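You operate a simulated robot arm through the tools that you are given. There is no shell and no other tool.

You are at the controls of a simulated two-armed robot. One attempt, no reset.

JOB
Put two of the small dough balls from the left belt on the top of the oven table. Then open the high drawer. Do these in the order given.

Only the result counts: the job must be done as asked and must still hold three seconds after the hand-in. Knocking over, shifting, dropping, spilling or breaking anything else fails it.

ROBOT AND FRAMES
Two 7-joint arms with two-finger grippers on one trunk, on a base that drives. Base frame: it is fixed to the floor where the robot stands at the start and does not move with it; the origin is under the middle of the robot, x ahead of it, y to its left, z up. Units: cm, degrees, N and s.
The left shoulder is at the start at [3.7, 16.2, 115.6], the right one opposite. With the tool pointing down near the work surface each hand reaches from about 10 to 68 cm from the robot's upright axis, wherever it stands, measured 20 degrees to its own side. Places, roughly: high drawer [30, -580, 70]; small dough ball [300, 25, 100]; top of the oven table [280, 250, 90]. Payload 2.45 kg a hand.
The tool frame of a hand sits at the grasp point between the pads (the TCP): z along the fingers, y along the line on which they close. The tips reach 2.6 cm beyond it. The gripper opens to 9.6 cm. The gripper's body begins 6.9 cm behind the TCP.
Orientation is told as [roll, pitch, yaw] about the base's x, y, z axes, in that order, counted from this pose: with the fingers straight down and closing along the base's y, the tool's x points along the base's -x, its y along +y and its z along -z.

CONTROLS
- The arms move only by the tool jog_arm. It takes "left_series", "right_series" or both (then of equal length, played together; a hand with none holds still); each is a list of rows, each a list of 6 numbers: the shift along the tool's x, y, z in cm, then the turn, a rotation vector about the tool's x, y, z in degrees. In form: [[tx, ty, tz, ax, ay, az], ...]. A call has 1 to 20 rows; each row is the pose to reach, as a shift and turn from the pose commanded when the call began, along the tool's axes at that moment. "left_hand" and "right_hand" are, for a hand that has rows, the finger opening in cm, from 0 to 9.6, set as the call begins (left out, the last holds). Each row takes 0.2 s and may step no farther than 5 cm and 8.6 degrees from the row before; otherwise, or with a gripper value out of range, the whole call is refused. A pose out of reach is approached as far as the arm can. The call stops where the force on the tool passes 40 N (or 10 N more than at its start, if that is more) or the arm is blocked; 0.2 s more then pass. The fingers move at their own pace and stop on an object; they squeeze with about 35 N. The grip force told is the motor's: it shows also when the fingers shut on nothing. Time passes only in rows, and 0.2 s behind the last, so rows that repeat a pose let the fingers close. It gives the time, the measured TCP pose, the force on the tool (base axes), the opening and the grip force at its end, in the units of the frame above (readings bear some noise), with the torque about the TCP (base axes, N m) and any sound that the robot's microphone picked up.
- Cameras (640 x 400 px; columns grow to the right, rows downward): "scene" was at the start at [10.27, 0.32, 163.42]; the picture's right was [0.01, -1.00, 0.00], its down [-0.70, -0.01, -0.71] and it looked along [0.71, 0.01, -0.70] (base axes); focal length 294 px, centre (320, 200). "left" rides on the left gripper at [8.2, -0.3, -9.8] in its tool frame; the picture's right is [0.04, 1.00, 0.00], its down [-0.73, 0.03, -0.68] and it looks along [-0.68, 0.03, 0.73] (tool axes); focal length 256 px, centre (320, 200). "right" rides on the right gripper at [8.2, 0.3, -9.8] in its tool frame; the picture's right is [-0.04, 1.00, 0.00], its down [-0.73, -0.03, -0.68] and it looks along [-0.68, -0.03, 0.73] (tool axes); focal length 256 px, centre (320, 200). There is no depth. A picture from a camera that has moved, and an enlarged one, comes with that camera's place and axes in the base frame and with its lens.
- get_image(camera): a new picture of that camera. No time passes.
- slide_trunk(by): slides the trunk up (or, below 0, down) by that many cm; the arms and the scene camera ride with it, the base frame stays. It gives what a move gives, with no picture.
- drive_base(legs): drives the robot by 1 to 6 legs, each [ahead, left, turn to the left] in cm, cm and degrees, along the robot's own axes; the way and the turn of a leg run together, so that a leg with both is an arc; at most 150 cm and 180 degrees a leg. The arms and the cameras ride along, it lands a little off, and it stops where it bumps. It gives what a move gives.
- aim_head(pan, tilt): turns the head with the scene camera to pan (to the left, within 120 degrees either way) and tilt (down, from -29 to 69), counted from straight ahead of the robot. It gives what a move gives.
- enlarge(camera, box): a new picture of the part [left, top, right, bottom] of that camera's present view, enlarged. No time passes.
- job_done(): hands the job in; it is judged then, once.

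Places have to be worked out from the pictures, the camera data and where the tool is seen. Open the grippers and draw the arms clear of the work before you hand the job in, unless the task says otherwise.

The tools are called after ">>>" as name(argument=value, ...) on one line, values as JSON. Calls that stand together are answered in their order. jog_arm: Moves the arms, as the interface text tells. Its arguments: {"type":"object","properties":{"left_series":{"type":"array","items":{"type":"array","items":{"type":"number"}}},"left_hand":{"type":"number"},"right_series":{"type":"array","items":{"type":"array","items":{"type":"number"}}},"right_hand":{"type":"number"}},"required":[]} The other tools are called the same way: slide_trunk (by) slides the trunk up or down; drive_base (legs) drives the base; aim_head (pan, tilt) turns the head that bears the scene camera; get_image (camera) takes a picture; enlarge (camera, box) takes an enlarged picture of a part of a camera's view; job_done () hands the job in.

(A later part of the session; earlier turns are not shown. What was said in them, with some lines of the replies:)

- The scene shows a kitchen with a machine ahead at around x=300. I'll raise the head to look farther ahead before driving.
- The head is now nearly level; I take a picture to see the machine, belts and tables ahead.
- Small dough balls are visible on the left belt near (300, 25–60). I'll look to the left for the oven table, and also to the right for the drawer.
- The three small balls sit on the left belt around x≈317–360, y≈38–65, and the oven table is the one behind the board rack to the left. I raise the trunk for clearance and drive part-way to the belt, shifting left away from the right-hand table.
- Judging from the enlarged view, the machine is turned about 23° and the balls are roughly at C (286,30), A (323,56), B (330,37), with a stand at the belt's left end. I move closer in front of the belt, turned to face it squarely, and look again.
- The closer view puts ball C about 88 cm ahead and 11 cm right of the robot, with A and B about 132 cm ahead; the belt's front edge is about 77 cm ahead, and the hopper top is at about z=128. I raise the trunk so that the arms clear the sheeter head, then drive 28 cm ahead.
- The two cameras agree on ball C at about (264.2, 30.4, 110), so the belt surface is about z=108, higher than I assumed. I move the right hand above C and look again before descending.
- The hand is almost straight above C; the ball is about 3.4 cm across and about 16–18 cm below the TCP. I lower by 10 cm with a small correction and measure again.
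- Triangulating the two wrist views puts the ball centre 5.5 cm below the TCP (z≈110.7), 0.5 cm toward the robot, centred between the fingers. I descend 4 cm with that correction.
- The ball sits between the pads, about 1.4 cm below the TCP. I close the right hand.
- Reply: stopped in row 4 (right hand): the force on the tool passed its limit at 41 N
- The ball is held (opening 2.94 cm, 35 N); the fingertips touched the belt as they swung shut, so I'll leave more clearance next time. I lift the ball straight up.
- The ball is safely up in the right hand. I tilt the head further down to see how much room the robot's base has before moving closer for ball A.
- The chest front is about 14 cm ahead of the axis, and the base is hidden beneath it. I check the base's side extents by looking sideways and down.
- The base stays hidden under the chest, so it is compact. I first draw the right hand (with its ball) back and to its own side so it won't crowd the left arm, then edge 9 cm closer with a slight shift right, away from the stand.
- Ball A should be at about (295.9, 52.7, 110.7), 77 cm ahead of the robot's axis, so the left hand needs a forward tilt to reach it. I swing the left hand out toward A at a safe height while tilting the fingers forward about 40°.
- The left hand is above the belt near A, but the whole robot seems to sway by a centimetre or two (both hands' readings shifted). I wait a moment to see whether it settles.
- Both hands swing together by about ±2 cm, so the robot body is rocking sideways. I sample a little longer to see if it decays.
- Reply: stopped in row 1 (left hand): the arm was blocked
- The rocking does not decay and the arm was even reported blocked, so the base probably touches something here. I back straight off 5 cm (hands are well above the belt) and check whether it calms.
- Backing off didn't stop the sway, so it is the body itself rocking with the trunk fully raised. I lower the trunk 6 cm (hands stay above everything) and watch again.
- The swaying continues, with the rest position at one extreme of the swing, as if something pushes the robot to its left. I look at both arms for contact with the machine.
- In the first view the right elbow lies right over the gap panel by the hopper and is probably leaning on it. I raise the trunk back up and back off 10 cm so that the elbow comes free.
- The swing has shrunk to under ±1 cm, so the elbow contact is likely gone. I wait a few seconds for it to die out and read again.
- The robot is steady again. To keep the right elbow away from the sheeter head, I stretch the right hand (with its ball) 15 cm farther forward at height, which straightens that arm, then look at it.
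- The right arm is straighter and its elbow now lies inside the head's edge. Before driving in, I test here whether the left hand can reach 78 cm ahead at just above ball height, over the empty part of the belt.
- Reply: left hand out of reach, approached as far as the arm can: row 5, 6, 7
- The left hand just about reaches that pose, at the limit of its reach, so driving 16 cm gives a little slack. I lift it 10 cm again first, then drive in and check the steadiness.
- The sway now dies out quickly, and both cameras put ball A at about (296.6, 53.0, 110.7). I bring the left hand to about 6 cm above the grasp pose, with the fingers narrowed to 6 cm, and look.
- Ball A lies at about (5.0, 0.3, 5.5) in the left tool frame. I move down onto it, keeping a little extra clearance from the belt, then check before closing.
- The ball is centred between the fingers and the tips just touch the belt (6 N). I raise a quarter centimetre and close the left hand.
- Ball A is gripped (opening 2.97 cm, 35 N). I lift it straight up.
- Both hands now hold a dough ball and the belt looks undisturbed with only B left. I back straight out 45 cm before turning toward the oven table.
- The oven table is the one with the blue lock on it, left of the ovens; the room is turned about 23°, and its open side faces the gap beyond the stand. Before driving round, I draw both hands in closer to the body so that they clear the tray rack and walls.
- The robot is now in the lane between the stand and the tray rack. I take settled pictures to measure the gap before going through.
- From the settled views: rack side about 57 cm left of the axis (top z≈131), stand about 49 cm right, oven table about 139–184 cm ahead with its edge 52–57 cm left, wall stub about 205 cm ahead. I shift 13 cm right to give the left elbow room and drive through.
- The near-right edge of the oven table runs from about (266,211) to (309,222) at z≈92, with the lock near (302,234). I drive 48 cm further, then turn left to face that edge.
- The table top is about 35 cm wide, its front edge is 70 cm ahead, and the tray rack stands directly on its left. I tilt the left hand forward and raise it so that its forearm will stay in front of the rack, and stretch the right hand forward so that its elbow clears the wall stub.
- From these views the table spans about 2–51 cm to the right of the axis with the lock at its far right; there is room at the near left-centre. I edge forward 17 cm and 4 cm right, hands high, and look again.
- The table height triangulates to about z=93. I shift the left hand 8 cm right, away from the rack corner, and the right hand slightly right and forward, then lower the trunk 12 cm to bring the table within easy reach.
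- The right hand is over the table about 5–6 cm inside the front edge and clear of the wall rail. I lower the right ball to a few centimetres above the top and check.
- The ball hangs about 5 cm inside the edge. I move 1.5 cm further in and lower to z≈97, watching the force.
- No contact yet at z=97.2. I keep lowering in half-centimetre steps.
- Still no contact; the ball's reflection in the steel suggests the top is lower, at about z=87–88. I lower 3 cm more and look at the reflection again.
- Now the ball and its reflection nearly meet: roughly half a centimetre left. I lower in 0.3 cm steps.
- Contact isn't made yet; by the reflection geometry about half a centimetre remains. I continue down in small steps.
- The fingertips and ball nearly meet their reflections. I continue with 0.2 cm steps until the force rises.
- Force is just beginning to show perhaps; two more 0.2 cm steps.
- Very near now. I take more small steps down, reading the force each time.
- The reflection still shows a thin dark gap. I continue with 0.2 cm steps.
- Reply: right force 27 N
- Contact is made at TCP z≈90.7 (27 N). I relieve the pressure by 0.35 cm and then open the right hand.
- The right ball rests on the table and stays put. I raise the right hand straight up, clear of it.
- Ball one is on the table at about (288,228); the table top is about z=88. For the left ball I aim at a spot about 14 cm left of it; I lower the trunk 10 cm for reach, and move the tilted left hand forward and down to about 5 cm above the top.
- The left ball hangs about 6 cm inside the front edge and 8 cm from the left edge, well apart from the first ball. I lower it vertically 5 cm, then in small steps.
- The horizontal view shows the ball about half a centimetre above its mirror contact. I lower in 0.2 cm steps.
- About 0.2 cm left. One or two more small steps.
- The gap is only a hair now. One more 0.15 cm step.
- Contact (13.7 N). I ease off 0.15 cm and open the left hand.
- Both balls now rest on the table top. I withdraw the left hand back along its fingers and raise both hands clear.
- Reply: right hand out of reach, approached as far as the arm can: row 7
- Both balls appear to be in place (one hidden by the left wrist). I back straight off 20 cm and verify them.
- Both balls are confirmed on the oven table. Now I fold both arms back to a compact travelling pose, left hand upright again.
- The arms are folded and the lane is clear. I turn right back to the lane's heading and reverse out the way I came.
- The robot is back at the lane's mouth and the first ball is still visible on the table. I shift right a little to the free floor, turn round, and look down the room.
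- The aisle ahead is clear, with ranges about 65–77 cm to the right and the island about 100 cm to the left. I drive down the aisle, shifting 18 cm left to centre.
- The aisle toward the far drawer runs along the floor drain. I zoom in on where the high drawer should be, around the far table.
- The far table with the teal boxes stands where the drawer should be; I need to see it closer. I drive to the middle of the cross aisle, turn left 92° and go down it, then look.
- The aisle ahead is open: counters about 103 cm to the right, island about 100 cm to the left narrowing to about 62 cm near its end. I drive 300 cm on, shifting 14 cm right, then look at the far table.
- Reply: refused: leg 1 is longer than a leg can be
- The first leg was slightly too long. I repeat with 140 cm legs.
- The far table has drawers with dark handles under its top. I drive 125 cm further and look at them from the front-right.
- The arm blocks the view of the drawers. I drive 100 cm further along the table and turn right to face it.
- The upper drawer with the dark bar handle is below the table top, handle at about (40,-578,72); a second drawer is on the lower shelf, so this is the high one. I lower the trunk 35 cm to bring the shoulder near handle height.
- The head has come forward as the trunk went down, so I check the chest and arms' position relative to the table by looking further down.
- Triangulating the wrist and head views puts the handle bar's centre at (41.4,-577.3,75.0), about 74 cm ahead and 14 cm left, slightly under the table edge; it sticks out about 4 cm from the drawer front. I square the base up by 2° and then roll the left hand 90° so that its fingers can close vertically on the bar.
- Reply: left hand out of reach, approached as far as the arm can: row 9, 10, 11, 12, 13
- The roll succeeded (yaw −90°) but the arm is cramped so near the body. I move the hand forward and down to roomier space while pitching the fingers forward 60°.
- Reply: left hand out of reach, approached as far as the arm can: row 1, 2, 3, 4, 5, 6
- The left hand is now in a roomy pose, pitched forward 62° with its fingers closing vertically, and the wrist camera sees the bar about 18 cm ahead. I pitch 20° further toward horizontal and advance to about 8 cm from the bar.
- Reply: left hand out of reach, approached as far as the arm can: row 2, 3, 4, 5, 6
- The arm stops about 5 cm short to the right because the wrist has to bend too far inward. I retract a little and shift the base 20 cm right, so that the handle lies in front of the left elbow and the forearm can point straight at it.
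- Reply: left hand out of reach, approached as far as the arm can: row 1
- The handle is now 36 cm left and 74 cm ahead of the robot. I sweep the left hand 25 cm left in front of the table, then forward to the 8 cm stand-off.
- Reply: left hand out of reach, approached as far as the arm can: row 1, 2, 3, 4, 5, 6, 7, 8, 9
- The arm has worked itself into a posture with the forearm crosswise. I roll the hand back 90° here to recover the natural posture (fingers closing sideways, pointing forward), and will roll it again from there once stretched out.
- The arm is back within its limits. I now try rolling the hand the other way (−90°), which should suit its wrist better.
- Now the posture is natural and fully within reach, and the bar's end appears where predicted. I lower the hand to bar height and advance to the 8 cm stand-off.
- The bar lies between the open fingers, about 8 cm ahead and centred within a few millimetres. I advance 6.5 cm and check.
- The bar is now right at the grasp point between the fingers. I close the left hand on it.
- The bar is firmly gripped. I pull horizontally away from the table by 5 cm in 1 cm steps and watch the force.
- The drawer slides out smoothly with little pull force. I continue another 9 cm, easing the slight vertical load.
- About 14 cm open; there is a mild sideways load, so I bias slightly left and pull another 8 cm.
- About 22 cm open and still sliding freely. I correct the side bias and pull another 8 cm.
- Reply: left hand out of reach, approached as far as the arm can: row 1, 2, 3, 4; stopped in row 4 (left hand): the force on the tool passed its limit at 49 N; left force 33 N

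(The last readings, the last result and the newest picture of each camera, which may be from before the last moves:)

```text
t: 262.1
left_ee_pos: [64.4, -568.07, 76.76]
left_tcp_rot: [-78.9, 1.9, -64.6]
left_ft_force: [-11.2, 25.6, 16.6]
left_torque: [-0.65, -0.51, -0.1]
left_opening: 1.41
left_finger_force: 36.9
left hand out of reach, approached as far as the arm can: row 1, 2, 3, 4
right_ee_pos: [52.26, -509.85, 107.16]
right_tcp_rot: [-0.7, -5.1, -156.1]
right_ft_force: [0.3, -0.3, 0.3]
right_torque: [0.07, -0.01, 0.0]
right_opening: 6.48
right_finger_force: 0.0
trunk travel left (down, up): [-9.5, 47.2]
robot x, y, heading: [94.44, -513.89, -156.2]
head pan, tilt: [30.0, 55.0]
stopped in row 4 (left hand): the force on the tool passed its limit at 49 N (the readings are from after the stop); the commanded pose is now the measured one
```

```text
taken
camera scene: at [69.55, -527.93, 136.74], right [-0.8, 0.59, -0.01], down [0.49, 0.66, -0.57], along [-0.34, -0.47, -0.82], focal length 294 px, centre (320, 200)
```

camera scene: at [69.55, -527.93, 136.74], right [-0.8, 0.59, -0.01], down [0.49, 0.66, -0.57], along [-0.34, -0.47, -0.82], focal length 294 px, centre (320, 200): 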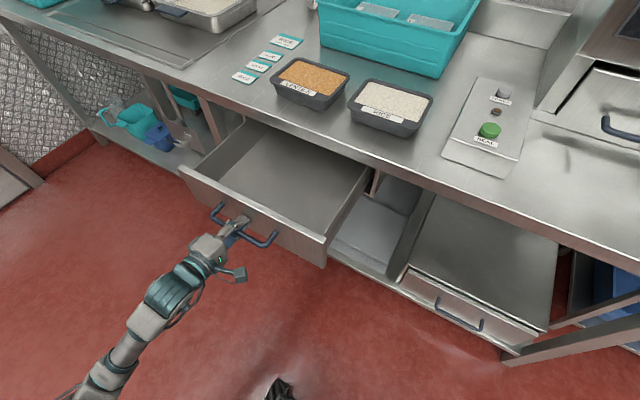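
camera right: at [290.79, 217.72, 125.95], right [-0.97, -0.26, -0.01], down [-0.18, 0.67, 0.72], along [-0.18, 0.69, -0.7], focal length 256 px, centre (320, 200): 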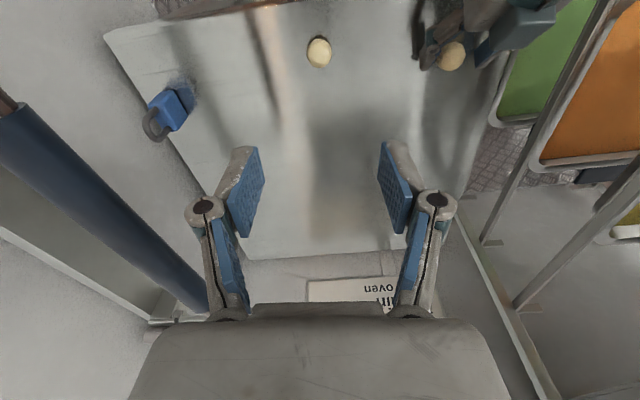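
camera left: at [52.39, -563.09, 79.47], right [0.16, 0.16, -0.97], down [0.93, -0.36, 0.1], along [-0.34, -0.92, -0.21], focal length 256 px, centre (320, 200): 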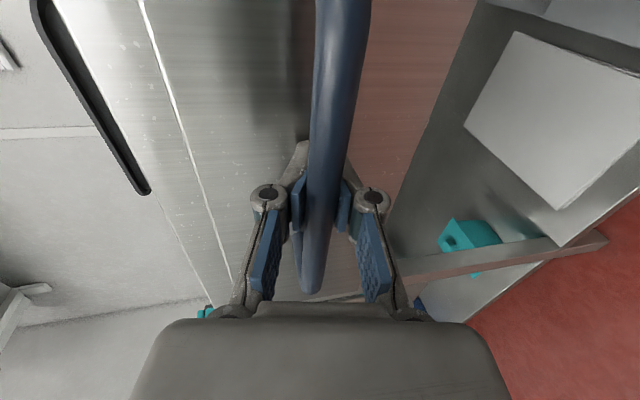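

The arm itself has run out of room there, not the drawer. I keep hold and pull by driving the base straight back 6 cm.

>>> drive_base(legs=[[-6, 0, 0]])

>>> get_image(camera="scene")

>>> get_image(camera="left")

```text
t: 263.0
left_ee_pos: [70.12, -565.86, 76.64]
left_tcp_rot: [-78.5, 1.7, -64.1]
left_ft_force: [-10.5, 21.5, 19.6]
left_torque: [-0.63, -0.83, 0.16]
left_opening: 1.35
left_finger_force: 37.1
right_ee_pos: [57.8, -507.26, 107.18]
right_tcp_rot: [-0.6, -5.3, -156.0]
right_ft_force: [0.9, 0.1, 0.9]
right_torque: [-0.02, 0.05, 0.01]
right_opening: 6.48
right_finger_force: 0.1
trunk travel left (down, up): [-9.5, 47.2]
robot x, y, heading: [99.58, -512.06, -156.2]
head pan, tilt: [30.0, 55.0]
```

```text
taken
camera scene: at [75.29, -525.3, 136.81], right [-0.81, 0.59, -0.01], down [0.49, 0.66, -0.58], along [-0.34, -0.47, -0.82], focal length 294 px, centre (320, 200)
```

scene: 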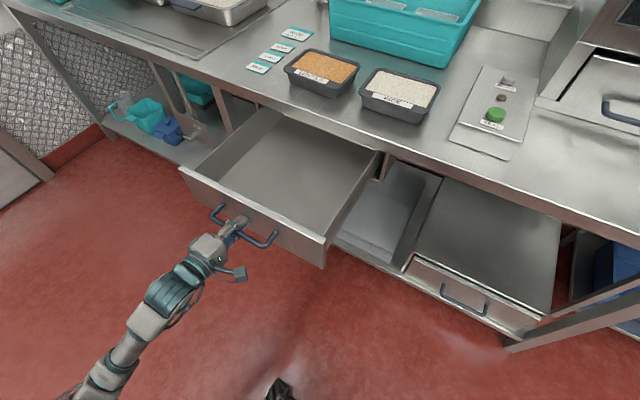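

```text
taken
camera left: at [75.15, -554.3, 79.14], right [0.15, 0.15, -0.98], down [0.93, -0.37, 0.09], along [-0.35, -0.92, -0.19], focal length 256 px, centre (320, 200)
```

left: 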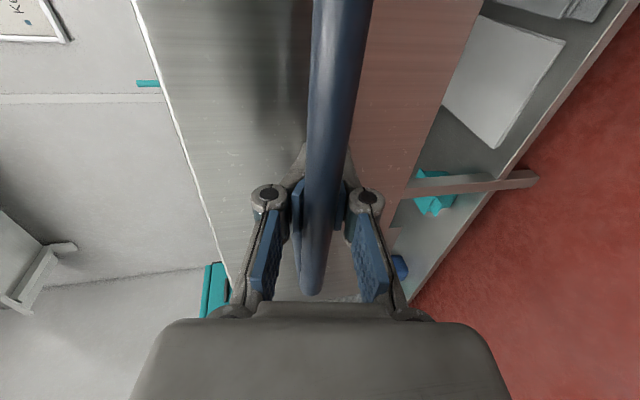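

The drawer follows; it is about 29 cm open with no end stop yet. I pull 5 cm more.

>>> drive_base(legs=[[-5, 0, 0]])

>>> get_image(camera="scene")

```text
t: 263.9
left_ee_pos: [73.61, -564.65, 77.03]
left_tcp_rot: [-79.5, 2.1, -64.7]
left_ft_force: [-4.7, 12.5, -2.3]
left_torque: [-1.12, -0.41, 0.97]
left_opening: 1.28
left_finger_force: 39.3
right_ee_pos: [61.85, -506.34, 107.56]
right_tcp_rot: [-1.2, -5.7, -156.1]
right_ft_force: [0.3, 0.1, -0.4]
right_torque: [0.03, -0.01, 0.0]
right_opening: 6.5
right_finger_force: 0.0
trunk travel left (down, up): [-9.5, 47.2]
robot x, y, heading: [102.94, -510.46, -156.2]
head pan, tilt: [30.0, 55.0]
stopped in leg 1: the force on the tool passed its limit at 111 N (the readings are from after the stop); the commanded pose is now the measured one
```

```text
taken
camera scene: at [78.01, -524.77, 136.65], right [-0.8, 0.59, 0.0], down [0.49, 0.66, -0.57], along [-0.34, -0.46, -0.82], focal length 294 px, centre (320, 200)
```

scene: 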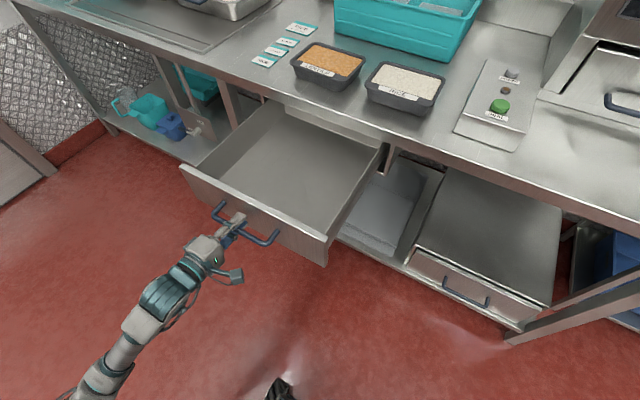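

The drawer has reached its end stop, about 33 cm out, fully open. I open the left hand to release the bar.

>>> jog_arm(left_series=[[0, 0, 0, 0, 0, 0], [0, 0, 0, 0, 0, 0], [0, 0, 0, 0, 0, 0], [0, 0, 0, 0, 0, 0]], left_hand=7)

>>> get_image(camera="left")

>>> get_image(camera="scene")

```text
t: 264.9
left_ee_pos: [73.58, -564.8, 77.03]
left_tcp_rot: [-79.6, 2.3, -64.6]
left_ft_force: [-0.3, -0.6, -0.6]
left_torque: [-0.01, 0.0, 0.01]
left_opening: 7.01
left_finger_force: 0.0
right_ee_pos: [61.9, -506.7, 107.71]
right_tcp_rot: [-1.2, -5.6, -155.9]
right_ft_force: [0.1, 1.2, -0.4]
right_torque: [-0.01, 0.01, -0.03]
right_opening: 6.49
right_finger_force: 0.0
trunk travel left (down, up): [-9.5, 47.2]
robot x, y, heading: [103.04, -511.02, -156.3]
head pan, tilt: [30.0, 55.0]
```

```text
taken
camera left: at [78.7, -553.42, 79.35], right [0.13, 0.15, -0.98], down [0.92, -0.38, 0.07], along [-0.36, -0.92, -0.19], focal length 256 px, centre (320, 200)
```

left: 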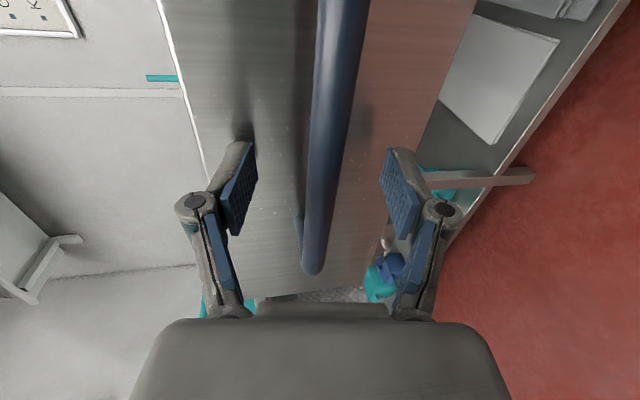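

```text
taken
camera scene: at [78.16, -525.05, 136.68], right [-0.8, 0.59, 0.0], down [0.49, 0.66, -0.57], along [-0.34, -0.46, -0.82], focal length 294 px, centre (320, 200)
```

scene: 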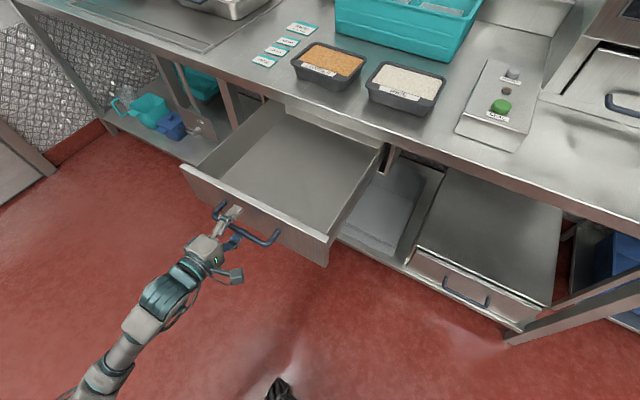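

The bar is free between the open fingers and the drawer stays open. I drive the base straight back 20 cm to draw the hand clear.

>>> drive_base(legs=[[-8, 0, 0]])

>>> get_image(camera="left")

>>> drive_base(legs=[[-25, 0, 0]])

>>> get_image(camera="scene")

```text
t: 266.0
left_ee_pos: [81.07, -561.64, 77.08]
left_tcp_rot: [-79.7, 2.2, -64.6]
left_ft_force: [-0.1, 0.4, -0.6]
left_torque: [0.0, 0.02, 0.03]
left_opening: 7.01
left_finger_force: 0.0
right_ee_pos: [69.37, -503.49, 107.88]
right_tcp_rot: [-1.2, -5.8, -155.9]
right_ft_force: [1.0, 0.4, -0.5]
right_torque: [0.0, 0.02, 0.01]
right_opening: 6.48
right_finger_force: 0.1
trunk travel left (down, up): [-9.5, 47.2]
robot x, y, heading: [110.04, -507.22, -156.4]
head pan, tilt: [30.0, 55.0]
```

```text
taken
camera left: at [86.19, -550.21, 79.41], right [0.13, 0.15, -0.98], down [0.92, -0.37, 0.06], along [-0.36, -0.92, -0.18], focal length 256 px, centre (320, 200)
```

left: 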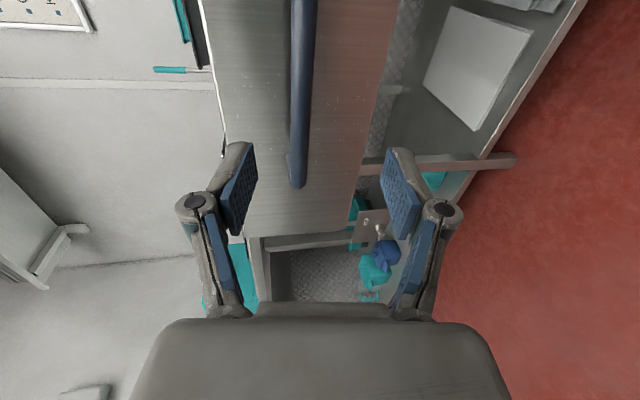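

```text
t: 267.8
left_ee_pos: [103.97, -551.44, 77.26]
left_tcp_rot: [-79.9, 2.3, -64.7]
left_ft_force: [0.0, 0.1, 0.3]
left_torque: [0.01, -0.01, 0.0]
left_opening: 6.99
left_finger_force: 0.1
right_ee_pos: [92.58, -493.17, 107.82]
right_tcp_rot: [-1.2, -6.0, -156.2]
right_ft_force: [0.8, 0.6, -0.1]
right_torque: [-0.01, 0.05, 0.0]
right_opening: 6.5
right_finger_force: 0.1
trunk travel left (down, up): [-9.5, 47.2]
robot x, y, heading: [133.02, -497.42, -156.7]
head pan, tilt: [30.0, 55.0]
```

```text
taken
camera scene: at [108.47, -511.8, 136.7], right [-0.8, 0.6, 0.0], down [0.49, 0.66, -0.57], along [-0.34, -0.46, -0.82], focal length 294 px, centre (320, 200)
```

scene: 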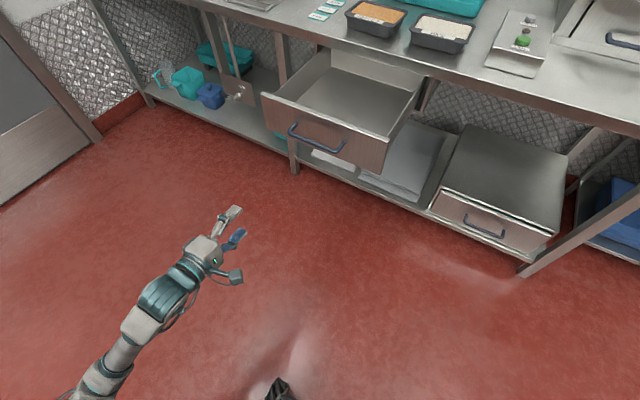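

The drawer stands fully open and the hand is well clear. I open both grippers fully and take a last look before handing in.

>>> jog_arm(left_series=[[0, 0, 0, 0, 0, 0], [0, 0, 0, 0, 0, 0], [0, 0, 0, 0, 0, 0], [0, 0, 0, 0, 0, 0]], right_series=[[0, 0, 0, 0, 0, 0], [0, 0, 0, 0, 0, 0], [0, 0, 0, 0, 0, 0], [0, 0, 0, 0, 0, 0]], left_hand=9.6, right_hand=9.6)

>>> aim_head(pan=15, tilt=40)

>>> get_image(camera="scene")

```text
t: 268.8
left_ee_pos: [104.16, -551.36, 77.43]
left_tcp_rot: [-80.0, 2.2, -64.8]
left_ft_force: [0.1, -0.2, -0.1]
left_torque: [0.01, -0.02, 0.0]
left_opening: 9.61
left_finger_force: 0.0
right_ee_pos: [92.88, -493.09, 108.07]
right_tcp_rot: [-1.2, -6.2, -156.2]
right_ft_force: [-0.4, 0.6, 1.2]
right_torque: [0.04, -0.02, -0.02]
right_opening: 9.61
right_finger_force: 0.2
trunk travel left (down, up): [-9.5, 47.2]
robot x, y, heading: [133.21, -497.58, -156.9]
head pan, tilt: [30.0, 55.0]
```

```text
t: 269.6
left_ee_pos: [104.11, -551.43, 77.47]
left_tcp_rot: [-80.0, 2.2, -64.7]
left_ft_force: [-0.2, -0.6, -0.6]
left_torque: [-0.01, -0.02, 0.01]
left_opening: 9.61
left_finger_force: 0.1
right_ee_pos: [92.77, -493.08, 108.06]
right_tcp_rot: [-1.1, -6.1, -156.1]
right_ft_force: [-0.3, -0.5, 0.3]
right_torque: [-0.03, 0.01, 0.01]
right_opening: 9.6
right_finger_force: 0.0
trunk travel left (down, up): [-9.5, 47.2]
robot x, y, heading: [132.62, -497.53, -156.5]
head pan, tilt: [15.0, 40.0]
```

```text
taken
camera scene: at [106.01, -511.34, 138.73], right [-0.62, 0.78, 0.0], down [0.51, 0.4, -0.76], along [-0.6, -0.47, -0.65], focal length 294 px, centre (320, 200)
```

scene: 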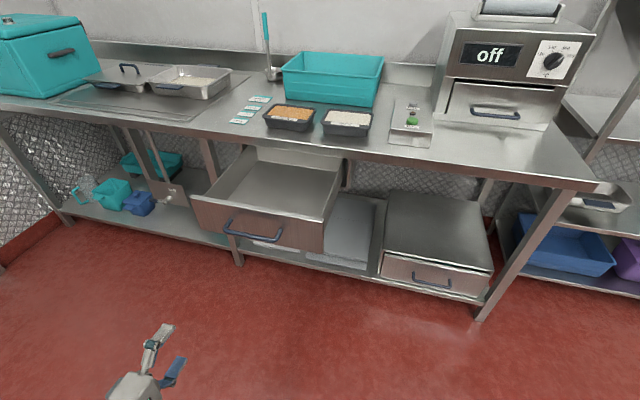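

The high drawer (the under-table one at about [30,-580,70]) is fully open, nothing on the table has moved, both hands are open and clear, and the two balls were left resting on the oven table. I hand the job in.

>>> job_done()

```text
The job is handed in.
```

I placed two small dough balls on top of the oven table, then opened the high drawer, in that order, and handed the job in. I don't have the judge's result.

- **Dough balls:** I set one down with each hand, both about 6 cm inside the front edge. After I backed away, the pictures showed both resting on the table. I didn't look at them again from the drawer end of the room.
- **High drawer:** This is the one under the table top, listed at about [30, -580, 70]. I pulled it out about 33 cm until it hit its end stop, and it stayed open after I let go.
- **Possible contact:** While I was at the dough belt, the robot rocked from side to side for a while, probably because the right elbow was leaning on the sheeter head. The rocking stopped once I backed off. I saw nothing shifted on the belt, but I didn't check the sheeter itself.

Both grippers are open, and the arms are clear of the work.
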